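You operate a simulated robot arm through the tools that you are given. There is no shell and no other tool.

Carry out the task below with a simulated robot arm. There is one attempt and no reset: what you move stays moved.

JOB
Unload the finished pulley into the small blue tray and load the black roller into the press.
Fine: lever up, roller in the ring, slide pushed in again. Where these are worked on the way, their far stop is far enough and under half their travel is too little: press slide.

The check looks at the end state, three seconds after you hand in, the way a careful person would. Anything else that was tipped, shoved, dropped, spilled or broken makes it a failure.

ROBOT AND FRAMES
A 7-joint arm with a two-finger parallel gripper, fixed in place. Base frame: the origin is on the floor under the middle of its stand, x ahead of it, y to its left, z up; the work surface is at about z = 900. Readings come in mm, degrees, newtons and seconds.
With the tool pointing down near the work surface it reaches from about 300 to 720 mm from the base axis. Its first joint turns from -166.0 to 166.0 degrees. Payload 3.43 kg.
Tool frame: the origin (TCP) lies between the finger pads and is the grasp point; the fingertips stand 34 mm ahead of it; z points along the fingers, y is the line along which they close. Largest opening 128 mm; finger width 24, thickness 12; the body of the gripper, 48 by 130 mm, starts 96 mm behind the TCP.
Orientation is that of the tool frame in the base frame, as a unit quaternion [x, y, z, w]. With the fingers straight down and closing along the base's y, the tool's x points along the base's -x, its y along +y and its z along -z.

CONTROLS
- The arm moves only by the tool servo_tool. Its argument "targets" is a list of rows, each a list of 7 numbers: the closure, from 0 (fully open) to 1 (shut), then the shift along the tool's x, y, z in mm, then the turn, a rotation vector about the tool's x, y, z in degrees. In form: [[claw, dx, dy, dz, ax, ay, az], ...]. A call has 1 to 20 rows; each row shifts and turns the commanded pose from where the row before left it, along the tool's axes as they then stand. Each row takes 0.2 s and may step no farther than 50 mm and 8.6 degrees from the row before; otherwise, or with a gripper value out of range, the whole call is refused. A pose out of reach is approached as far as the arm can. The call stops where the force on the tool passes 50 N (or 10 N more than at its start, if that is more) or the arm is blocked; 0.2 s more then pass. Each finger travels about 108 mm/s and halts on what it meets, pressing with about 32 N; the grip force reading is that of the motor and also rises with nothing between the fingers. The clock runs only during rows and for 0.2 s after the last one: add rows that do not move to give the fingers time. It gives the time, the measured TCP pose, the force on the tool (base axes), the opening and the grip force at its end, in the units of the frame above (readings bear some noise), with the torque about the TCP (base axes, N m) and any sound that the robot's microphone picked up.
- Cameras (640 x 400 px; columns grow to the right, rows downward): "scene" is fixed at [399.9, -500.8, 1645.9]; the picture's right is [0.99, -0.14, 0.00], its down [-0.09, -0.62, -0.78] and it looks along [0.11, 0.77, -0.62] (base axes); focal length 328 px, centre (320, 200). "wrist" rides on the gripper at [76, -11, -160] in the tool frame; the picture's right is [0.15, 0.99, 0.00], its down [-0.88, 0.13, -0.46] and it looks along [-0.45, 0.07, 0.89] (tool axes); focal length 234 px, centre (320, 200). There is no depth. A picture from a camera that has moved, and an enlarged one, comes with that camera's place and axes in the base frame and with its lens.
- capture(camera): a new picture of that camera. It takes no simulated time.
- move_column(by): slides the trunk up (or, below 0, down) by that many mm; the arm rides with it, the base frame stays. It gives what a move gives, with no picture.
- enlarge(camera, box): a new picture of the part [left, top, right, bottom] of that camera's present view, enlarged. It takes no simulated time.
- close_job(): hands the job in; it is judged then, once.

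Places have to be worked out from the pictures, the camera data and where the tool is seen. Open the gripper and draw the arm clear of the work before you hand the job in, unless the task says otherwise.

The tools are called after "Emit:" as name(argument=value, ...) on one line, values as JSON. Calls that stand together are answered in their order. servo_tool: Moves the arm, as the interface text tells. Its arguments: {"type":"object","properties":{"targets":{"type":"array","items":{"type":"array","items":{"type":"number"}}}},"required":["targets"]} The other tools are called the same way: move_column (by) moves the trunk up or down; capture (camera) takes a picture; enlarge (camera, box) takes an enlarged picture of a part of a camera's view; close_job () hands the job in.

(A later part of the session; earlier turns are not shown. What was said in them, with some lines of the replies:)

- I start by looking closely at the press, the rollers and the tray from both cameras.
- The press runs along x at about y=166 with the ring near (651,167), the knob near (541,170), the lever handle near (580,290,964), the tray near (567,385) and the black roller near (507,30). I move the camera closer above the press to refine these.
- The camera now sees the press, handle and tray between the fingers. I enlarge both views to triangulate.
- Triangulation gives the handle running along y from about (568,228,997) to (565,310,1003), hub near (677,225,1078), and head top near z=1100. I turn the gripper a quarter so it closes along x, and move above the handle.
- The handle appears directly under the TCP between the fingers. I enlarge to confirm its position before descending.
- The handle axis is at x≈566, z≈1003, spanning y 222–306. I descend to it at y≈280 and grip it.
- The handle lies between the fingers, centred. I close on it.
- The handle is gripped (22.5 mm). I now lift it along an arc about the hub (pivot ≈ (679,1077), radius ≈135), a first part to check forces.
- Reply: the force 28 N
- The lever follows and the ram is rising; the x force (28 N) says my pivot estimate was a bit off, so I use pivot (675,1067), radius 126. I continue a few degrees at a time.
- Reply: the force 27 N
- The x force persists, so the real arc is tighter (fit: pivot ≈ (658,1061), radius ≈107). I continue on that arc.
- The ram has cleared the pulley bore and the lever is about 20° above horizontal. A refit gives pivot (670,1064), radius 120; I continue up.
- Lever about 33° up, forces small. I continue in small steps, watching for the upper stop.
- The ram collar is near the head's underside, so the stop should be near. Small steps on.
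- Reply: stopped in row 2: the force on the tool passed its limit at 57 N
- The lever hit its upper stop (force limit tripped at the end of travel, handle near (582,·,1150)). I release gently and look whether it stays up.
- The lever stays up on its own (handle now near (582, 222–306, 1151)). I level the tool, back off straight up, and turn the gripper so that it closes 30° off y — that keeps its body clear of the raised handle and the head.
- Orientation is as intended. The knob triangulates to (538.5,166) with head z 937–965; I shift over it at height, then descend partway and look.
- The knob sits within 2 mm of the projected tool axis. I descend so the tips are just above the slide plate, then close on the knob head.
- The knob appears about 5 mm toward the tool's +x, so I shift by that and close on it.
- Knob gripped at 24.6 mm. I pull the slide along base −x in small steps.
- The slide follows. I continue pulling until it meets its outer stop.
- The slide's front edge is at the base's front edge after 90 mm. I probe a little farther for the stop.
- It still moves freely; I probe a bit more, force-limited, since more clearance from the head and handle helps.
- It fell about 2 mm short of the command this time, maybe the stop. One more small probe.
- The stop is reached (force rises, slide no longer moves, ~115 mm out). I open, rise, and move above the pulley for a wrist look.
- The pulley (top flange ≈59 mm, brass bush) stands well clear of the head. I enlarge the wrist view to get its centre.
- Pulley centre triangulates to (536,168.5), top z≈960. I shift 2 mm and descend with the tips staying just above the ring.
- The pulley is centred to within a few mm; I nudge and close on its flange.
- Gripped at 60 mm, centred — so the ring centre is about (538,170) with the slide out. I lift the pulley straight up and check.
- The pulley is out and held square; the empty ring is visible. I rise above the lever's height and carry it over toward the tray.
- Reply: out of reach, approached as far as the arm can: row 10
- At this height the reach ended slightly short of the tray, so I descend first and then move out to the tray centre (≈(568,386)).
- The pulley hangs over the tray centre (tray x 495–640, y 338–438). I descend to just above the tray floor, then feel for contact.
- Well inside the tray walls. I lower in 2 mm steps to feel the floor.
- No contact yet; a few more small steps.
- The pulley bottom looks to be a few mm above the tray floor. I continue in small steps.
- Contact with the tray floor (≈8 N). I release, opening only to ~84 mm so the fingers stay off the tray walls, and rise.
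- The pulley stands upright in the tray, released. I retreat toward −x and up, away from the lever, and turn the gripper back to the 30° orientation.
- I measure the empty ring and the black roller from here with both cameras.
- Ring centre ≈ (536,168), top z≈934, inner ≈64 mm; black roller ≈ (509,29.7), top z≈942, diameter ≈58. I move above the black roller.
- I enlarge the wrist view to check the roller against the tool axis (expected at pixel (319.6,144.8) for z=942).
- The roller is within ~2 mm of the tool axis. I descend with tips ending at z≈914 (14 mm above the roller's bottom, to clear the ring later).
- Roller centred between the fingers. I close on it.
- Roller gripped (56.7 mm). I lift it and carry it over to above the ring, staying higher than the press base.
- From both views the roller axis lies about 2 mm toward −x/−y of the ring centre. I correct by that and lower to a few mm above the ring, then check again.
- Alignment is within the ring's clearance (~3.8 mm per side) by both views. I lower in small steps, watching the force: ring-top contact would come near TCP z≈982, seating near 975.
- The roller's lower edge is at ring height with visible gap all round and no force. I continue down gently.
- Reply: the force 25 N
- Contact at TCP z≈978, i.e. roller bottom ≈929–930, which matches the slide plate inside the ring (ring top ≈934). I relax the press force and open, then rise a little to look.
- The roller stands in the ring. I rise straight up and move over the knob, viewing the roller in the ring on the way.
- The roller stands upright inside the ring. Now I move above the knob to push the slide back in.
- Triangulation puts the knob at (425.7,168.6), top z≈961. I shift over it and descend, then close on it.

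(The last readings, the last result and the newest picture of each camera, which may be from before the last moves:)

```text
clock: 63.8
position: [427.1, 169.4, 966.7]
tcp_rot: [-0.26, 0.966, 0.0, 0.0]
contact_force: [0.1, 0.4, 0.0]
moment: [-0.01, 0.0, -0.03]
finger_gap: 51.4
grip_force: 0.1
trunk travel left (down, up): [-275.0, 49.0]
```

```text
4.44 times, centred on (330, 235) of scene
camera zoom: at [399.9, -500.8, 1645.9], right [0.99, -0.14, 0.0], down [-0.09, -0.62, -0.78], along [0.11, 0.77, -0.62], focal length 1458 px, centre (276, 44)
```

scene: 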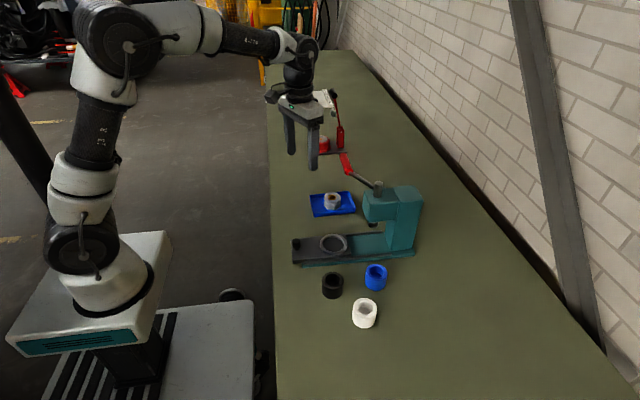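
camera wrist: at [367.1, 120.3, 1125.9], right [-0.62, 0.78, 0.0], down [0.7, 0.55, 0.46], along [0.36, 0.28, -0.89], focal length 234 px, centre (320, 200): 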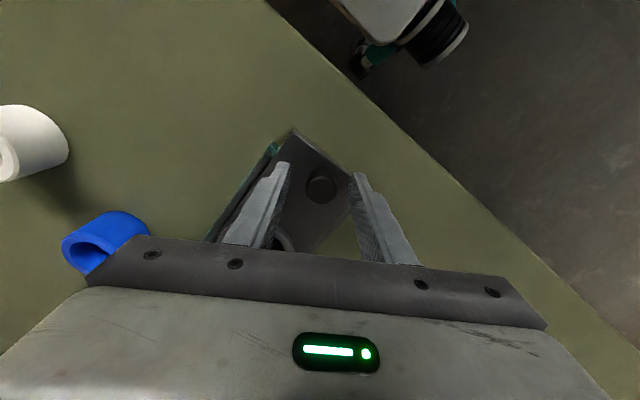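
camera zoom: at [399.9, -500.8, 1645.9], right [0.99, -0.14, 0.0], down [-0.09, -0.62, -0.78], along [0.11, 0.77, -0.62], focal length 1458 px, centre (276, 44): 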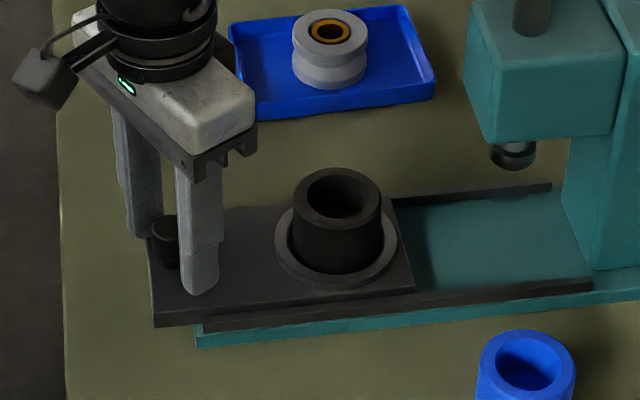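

The knob sits between the fingers, about 2–3 mm toward tool +x. I nudge and close.

Emit:
servo_tool(targets=[[0.65, 2.5, 0, 0, 0, 0, 0], [0.75, 0, 0, 0, 0, 0, 0], [0.85, 0, 0, 0, 0, 0, 0], [0.95, 0, 0, 0, 0, 0, 0], [0.95, 0, 0, 0, 0, 0, 0]])

Emit:
enlarge(camera="scene", box=[270, 190, 390, 280])

```text
clock: 65.0
position: [424.2, 168.8, 967.3]
tcp_rot: [-0.259, 0.966, 0.0, 0.0]
contact_force: [-1.5, 4.9, -2.8]
moment: [0.21, -0.07, 0.05]
finger_gap: 24.8
grip_force: 44.9
trunk travel left (down, up): [-275.0, 49.0]
```

```text
4.44 times, centred on (330, 235) of scene
camera zoom: at [399.9, -500.8, 1645.9], right [0.99, -0.14, 0.0], down [-0.09, -0.62, -0.78], along [0.11, 0.77, -0.62], focal length 1458 px, centre (276, 44)
```

zoom: 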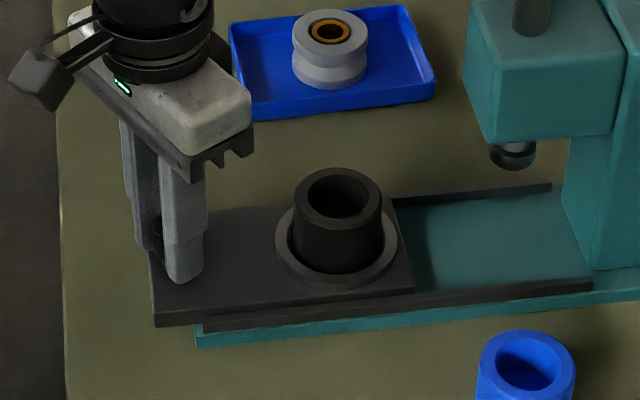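

Knob gripped. I push the slide in gently along +x, 7 mm per row.

Emit:
servo_tool(targets=[[0.95, -3.46, -2, 0, 0, 0, 0], [0.95, -6.06, -3.5, 0, 0, 0, 0], [0.95, -6.06, -3.5, 0, 0, 0, 0], [0.95, -6.06, -3.5, 0, 0, 0, 0], [0.95, -6.06, -3.5, 0, 0, 0, 0], [0.95, -6.06, -3.5, 0, 0, 0, 0], [0.95, -6.06, -3.5, 0, 0, 0, 0], [0.95, -3.46, -2, 0, 0, 0, 0]])

Emit:
enlarge(camera="scene", box=[280, 170, 440, 280])

```text
clock: 66.8
position: [474.4, 168.6, 966.7]
tcp_rot: [-0.259, 0.966, 0.0, 0.0]
contact_force: [-1.1, 9.0, -0.7]
moment: [0.05, 0.24, 0.08]
finger_gap: 24.9
grip_force: 45.7
trunk travel left (down, up): [-275.0, 49.0]
```

```text
3.64 times, centred on (360, 225) of scene
camera zoom: at [399.9, -500.8, 1645.9], right [0.99, -0.14, 0.0], down [-0.09, -0.62, -0.78], along [0.11, 0.77, -0.62], focal length 1193 px, centre (174, 109)
```

zoom: 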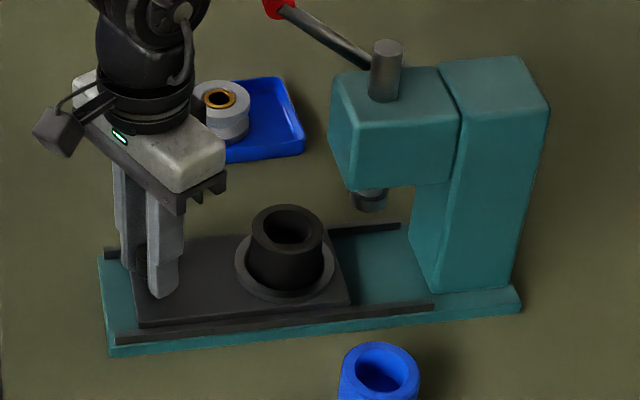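

The slide moves smoothly with the roller upright. I continue another ~48 mm.

Emit:
servo_tool(targets=[[0.95, -3.46, -2, 0, 0, 0, 0], [0.95, -6.06, -3.5, 0, 0, 0, 0], [0.95, -6.06, -3.5, 0, 0, 0, 0], [0.95, -6.06, -3.5, 0, 0, 0, 0], [0.95, -6.06, -3.5, 0, 0, 0, 0], [0.95, -6.06, -3.5, 0, 0, 0, 0], [0.95, -6.06, -3.5, 0, 0, 0, 0], [0.95, -1.73, -1, 0, 0, 0, 0]])

Emit:
enlarge(camera="scene", box=[280, 170, 440, 280])

```text
clock: 68.6
position: [523.1, 168.3, 967.4]
tcp_rot: [-0.26, 0.966, 0.0, 0.0]
contact_force: [-1.2, 3.8, -0.4]
moment: [0.1, 0.11, 0.02]
finger_gap: 24.7
grip_force: 44.6
trunk travel left (down, up): [-275.0, 49.0]
```

```text
3.64 times, centred on (360, 225) of scene
camera zoom: at [399.9, -500.8, 1645.9], right [0.99, -0.14, 0.0], down [-0.09, -0.62, -0.78], along [0.11, 0.77, -0.62], focal length 1193 px, centre (174, 109)
```

zoom: 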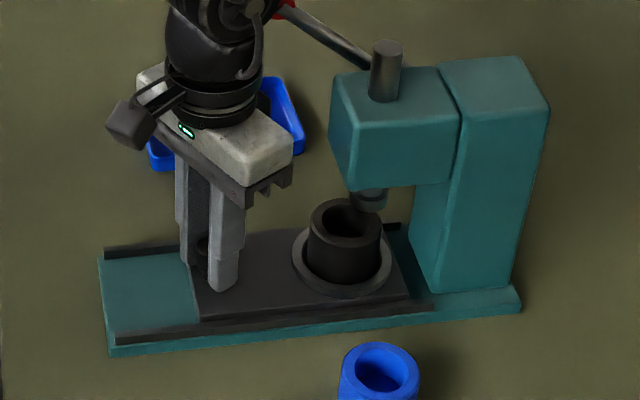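

Now near the end; the roller passes under the raised ram with clearance. I push the last ~16 mm in small steps to the stop.

Emit:
servo_tool(targets=[[0.95, -3.46, -2, 0, 0, 0, 0], [0.95, -3.46, -2, 0, 0, 0, 0], [0.95, -2.6, -1.5, 0, 0, 0, 0], [0.95, 0, 0, 0, 0, 0, 0]])

Emit:
enlarge(camera="scene", box=[320, 190, 420, 270])

```text
clock: 69.6
position: [532.6, 169.4, 967.5]
tcp_rot: [-0.259, 0.966, 0.001, 0.0]
contact_force: [1.4, 5.4, 1.9]
moment: [-0.36, 0.82, 0.07]
finger_gap: 24.7
grip_force: 44.7
trunk travel left (down, up): [-275.0, 49.0]
```

```text
5.00 times, centred on (370, 230) of scene
camera zoom: at [399.9, -500.8, 1645.9], right [0.99, -0.14, 0.0], down [-0.09, -0.62, -0.78], along [0.11, 0.77, -0.62], focal length 1640 px, centre (70, 50)
```

zoom: 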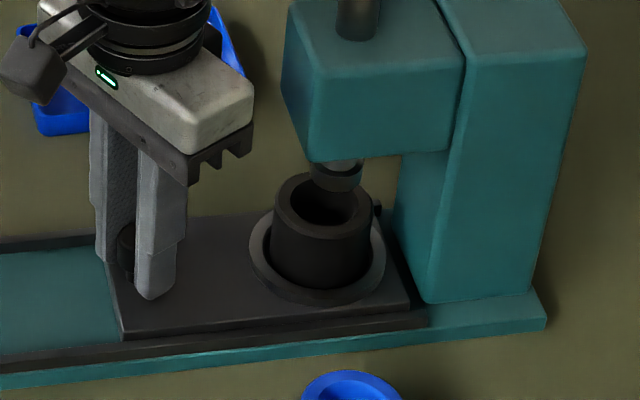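

The ram bottom (z≈996) is well above the roller (≈971). A few more small pushes to the inner stop.

Emit:
servo_tool(targets=[[0.95, -2.6, -1.5, 0, 0, 0, 0], [0.95, -2.6, -1.5, 0, 0, 0, 0], [0.95, 0, 0, 0, 0, 0, 0]])

Emit:
enlarge(camera="scene", box=[280, 170, 440, 270])

```text
clock: 70.4
position: [539.2, 168.4, 967.9]
tcp_rot: [-0.259, 0.966, 0.0, 0.0]
contact_force: [-7.7, 3.6, -1.0]
moment: [0.63, -0.8, -0.02]
finger_gap: 24.7
grip_force: 44.6
trunk travel left (down, up): [-275.0, 49.0]
```

```text
4.00 times, centred on (360, 220) of scene
camera zoom: at [399.9, -500.8, 1645.9], right [0.99, -0.14, 0.0], down [-0.09, -0.62, -0.78], along [0.11, 0.77, -0.62], focal length 1312 px, centre (160, 120)
```

zoom: 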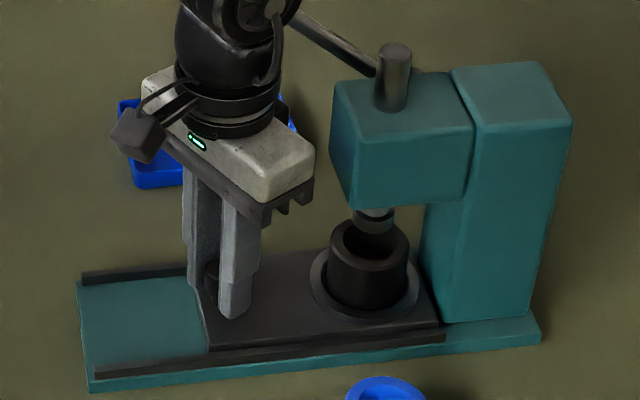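

The slide matches its original position in the picture and −7.7 N suggests the stop. One more 2 mm push to confirm, then release and rise.

Emit:
servo_tool(targets=[[0.95, -1.73, -1, 0, 0, 0, 0], [0.95, 0, 0, 0, 0, 0, 0]])

```text
clock: 71.0
position: [537.9, 170.1, 966.5]
tcp_rot: [-0.261, 0.965, 0.0, -0.002]
contact_force: [-18.7, 3.7, 1.2]
moment: [0.3, 0.0, 0.07]
finger_gap: 24.7
grip_force: 45.1
trunk travel left (down, up): [-275.0, 49.0]
```

Stop confirmed (−18.7 N, no more motion). I open the gripper and rise straight up.

Emit:
servo_tool(targets=[[0.8, 0, 0, 0, 0, 0, 0], [0.65, 0, 0, 0, 0, 0, 0], [0.6, 0, 0, 0, 0, 0, 0], [0.6, 0, 0, -15, 0, 0, 0], [0.6, 0, 0, -40, 0, 0, 0], [0.6, 0, 0, -45, 0, 0, 0], [0.6, 0, 0, -45, 0, 0, 0], [0.6, 0, 0, 0, 0, 0, 0]])

Emit:
enlarge(camera="scene", box=[280, 130, 440, 280])

```text
clock: 72.8
position: [541.3, 167.7, 1112.3]
tcp_rot: [-0.26, 0.966, 0.0, 0.0]
contact_force: [-0.1, -0.5, 0.6]
moment: [-0.01, 0.0, 0.0]
finger_gap: 51.5
grip_force: 0.1
trunk travel left (down, up): [-275.0, 49.0]
```

```text
2.67 times, centred on (360, 205) of scene
camera zoom: at [399.9, -500.8, 1645.9], right [0.99, -0.14, 0.0], down [-0.09, -0.62, -0.78], along [0.11, 0.77, -0.62], focal length 875 px, centre (213, 187)
```

zoom: 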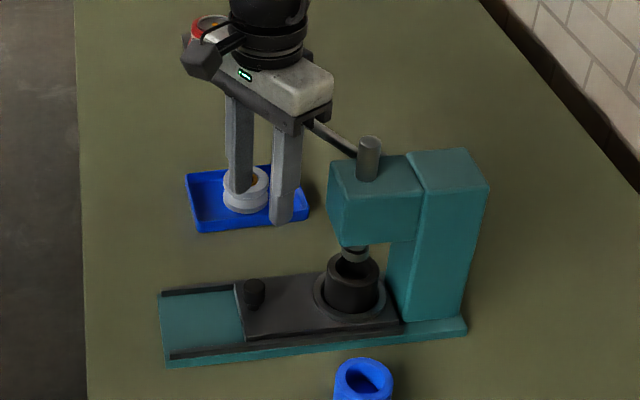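

Slide in, roller in the ring, lever up. I withdraw the arm up and back with the gripper open.

Emit:
servo_tool(targets=[[0.5, 0, 0, -45, 0, 0, 0], [0.4, 0, 0, -45, 0, 0, 0], [0.3, 31.3, -5.7, -29.6, 0, 0, 0], [0.2, 31.3, -5.7, -29.6, 0, 0, 0], [0.1, 31.3, -5.7, -29.6, 0, 0, 0], [0, 31.3, -5.7, -29.6, 0, 0, 0], [0, 31.3, -5.7, -20, 0, 0, 0], [0, 0, 0, 0, 0, 0, 0], [0, 0, 0, 0, 0, 0, 0]])

Emit:
capture(camera="scene")

Emit:
enlarge(camera="scene", box=[280, 140, 440, 260])

Emit:
enlarge(camera="scene", box=[280, 220, 440, 340])

Emit:
capture(camera="wrist")

```text
clock: 74.8
position: [419.6, 65.5, 1340.2]
tcp_rot: [-0.26, 0.966, 0.0, 0.0]
contact_force: [-0.1, -0.1, 0.4]
moment: [0.02, 0.0, 0.02]
finger_gap: 128.2
grip_force: 0.0
trunk travel left (down, up): [-275.0, 49.0]
```

```text
taken
```

scene: 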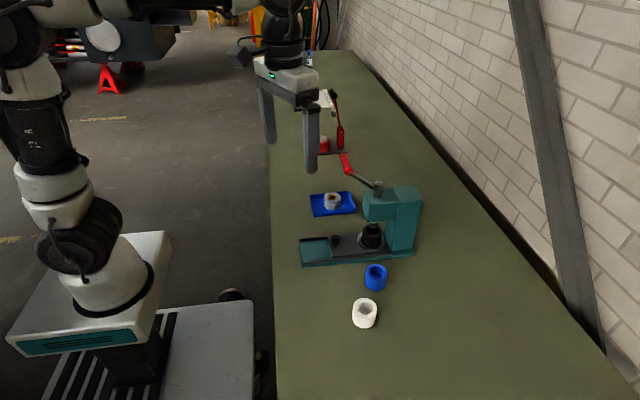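

```text
3.33 times, centred on (360, 200) of scene
camera zoom: at [399.9, -500.8, 1645.9], right [0.99, -0.14, 0.0], down [-0.09, -0.62, -0.78], along [0.11, 0.77, -0.62], focal length 1094 px, centre (187, 200)
```

zoom: 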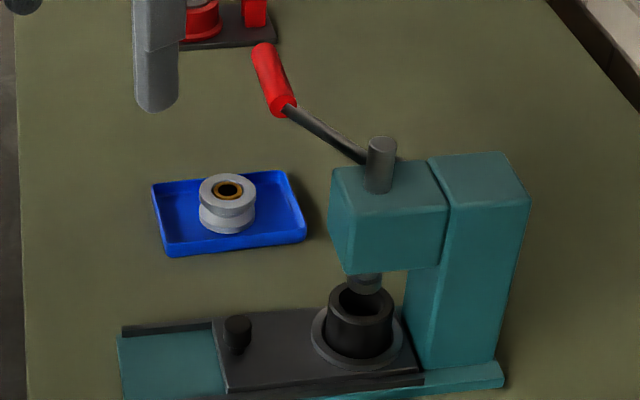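

```text
3.33 times, centred on (360, 280) of scene
camera zoom: at [399.9, -500.8, 1645.9], right [0.99, -0.14, 0.0], down [-0.09, -0.62, -0.78], along [0.11, 0.77, -0.62], focal length 1094 px, centre (187, -67)
```

zoom: 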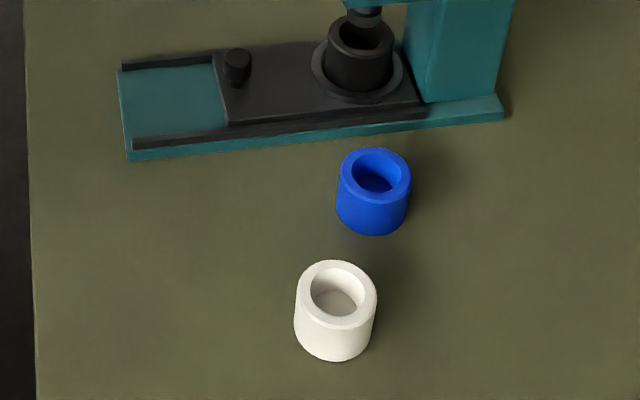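

```text
taken
camera wrist: at [361.0, 17.0, 1499.6], right [-0.62, 0.78, 0.0], down [0.7, 0.55, 0.46], along [0.36, 0.28, -0.89], focal length 234 px, centre (320, 200)
```

wrist: 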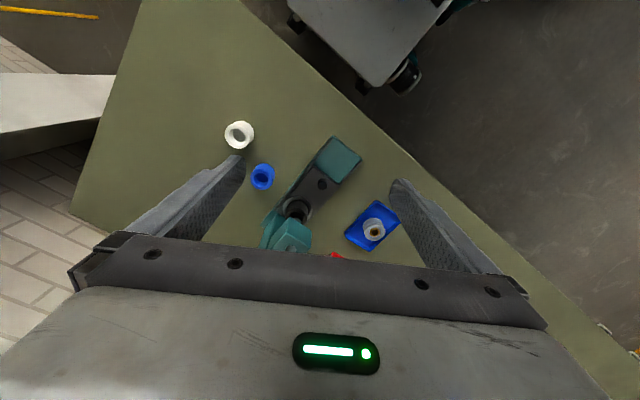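

All in place: pulley upright in the blue tray, black roller seated in the ring, slide fully in, lever up, the other rollers untouched, and the arm clear with the gripper open. I hand in the job.

Emit:
close_job()

```text
The job is handed in.
```

The job is done and handed in. I don't have the check's result yet.

- **Pulley:** it stands upright in the small blue tray, released after I felt it touch the tray floor.
- **Roller:** the black roller sits inside the ring on the slide plate, upright.
- **Slide:** I pulled it out to its outer stop, about 115 mm, and later pushed it back to the inner stop. In the pictures it matches its starting position.
- **Lever:** it is at its upper stop and stayed there after I let go.
- **Everything else:** the blue and white rollers were not touched. The tray looks to be where it started.

The arm is up and clear of the work with the gripper open.
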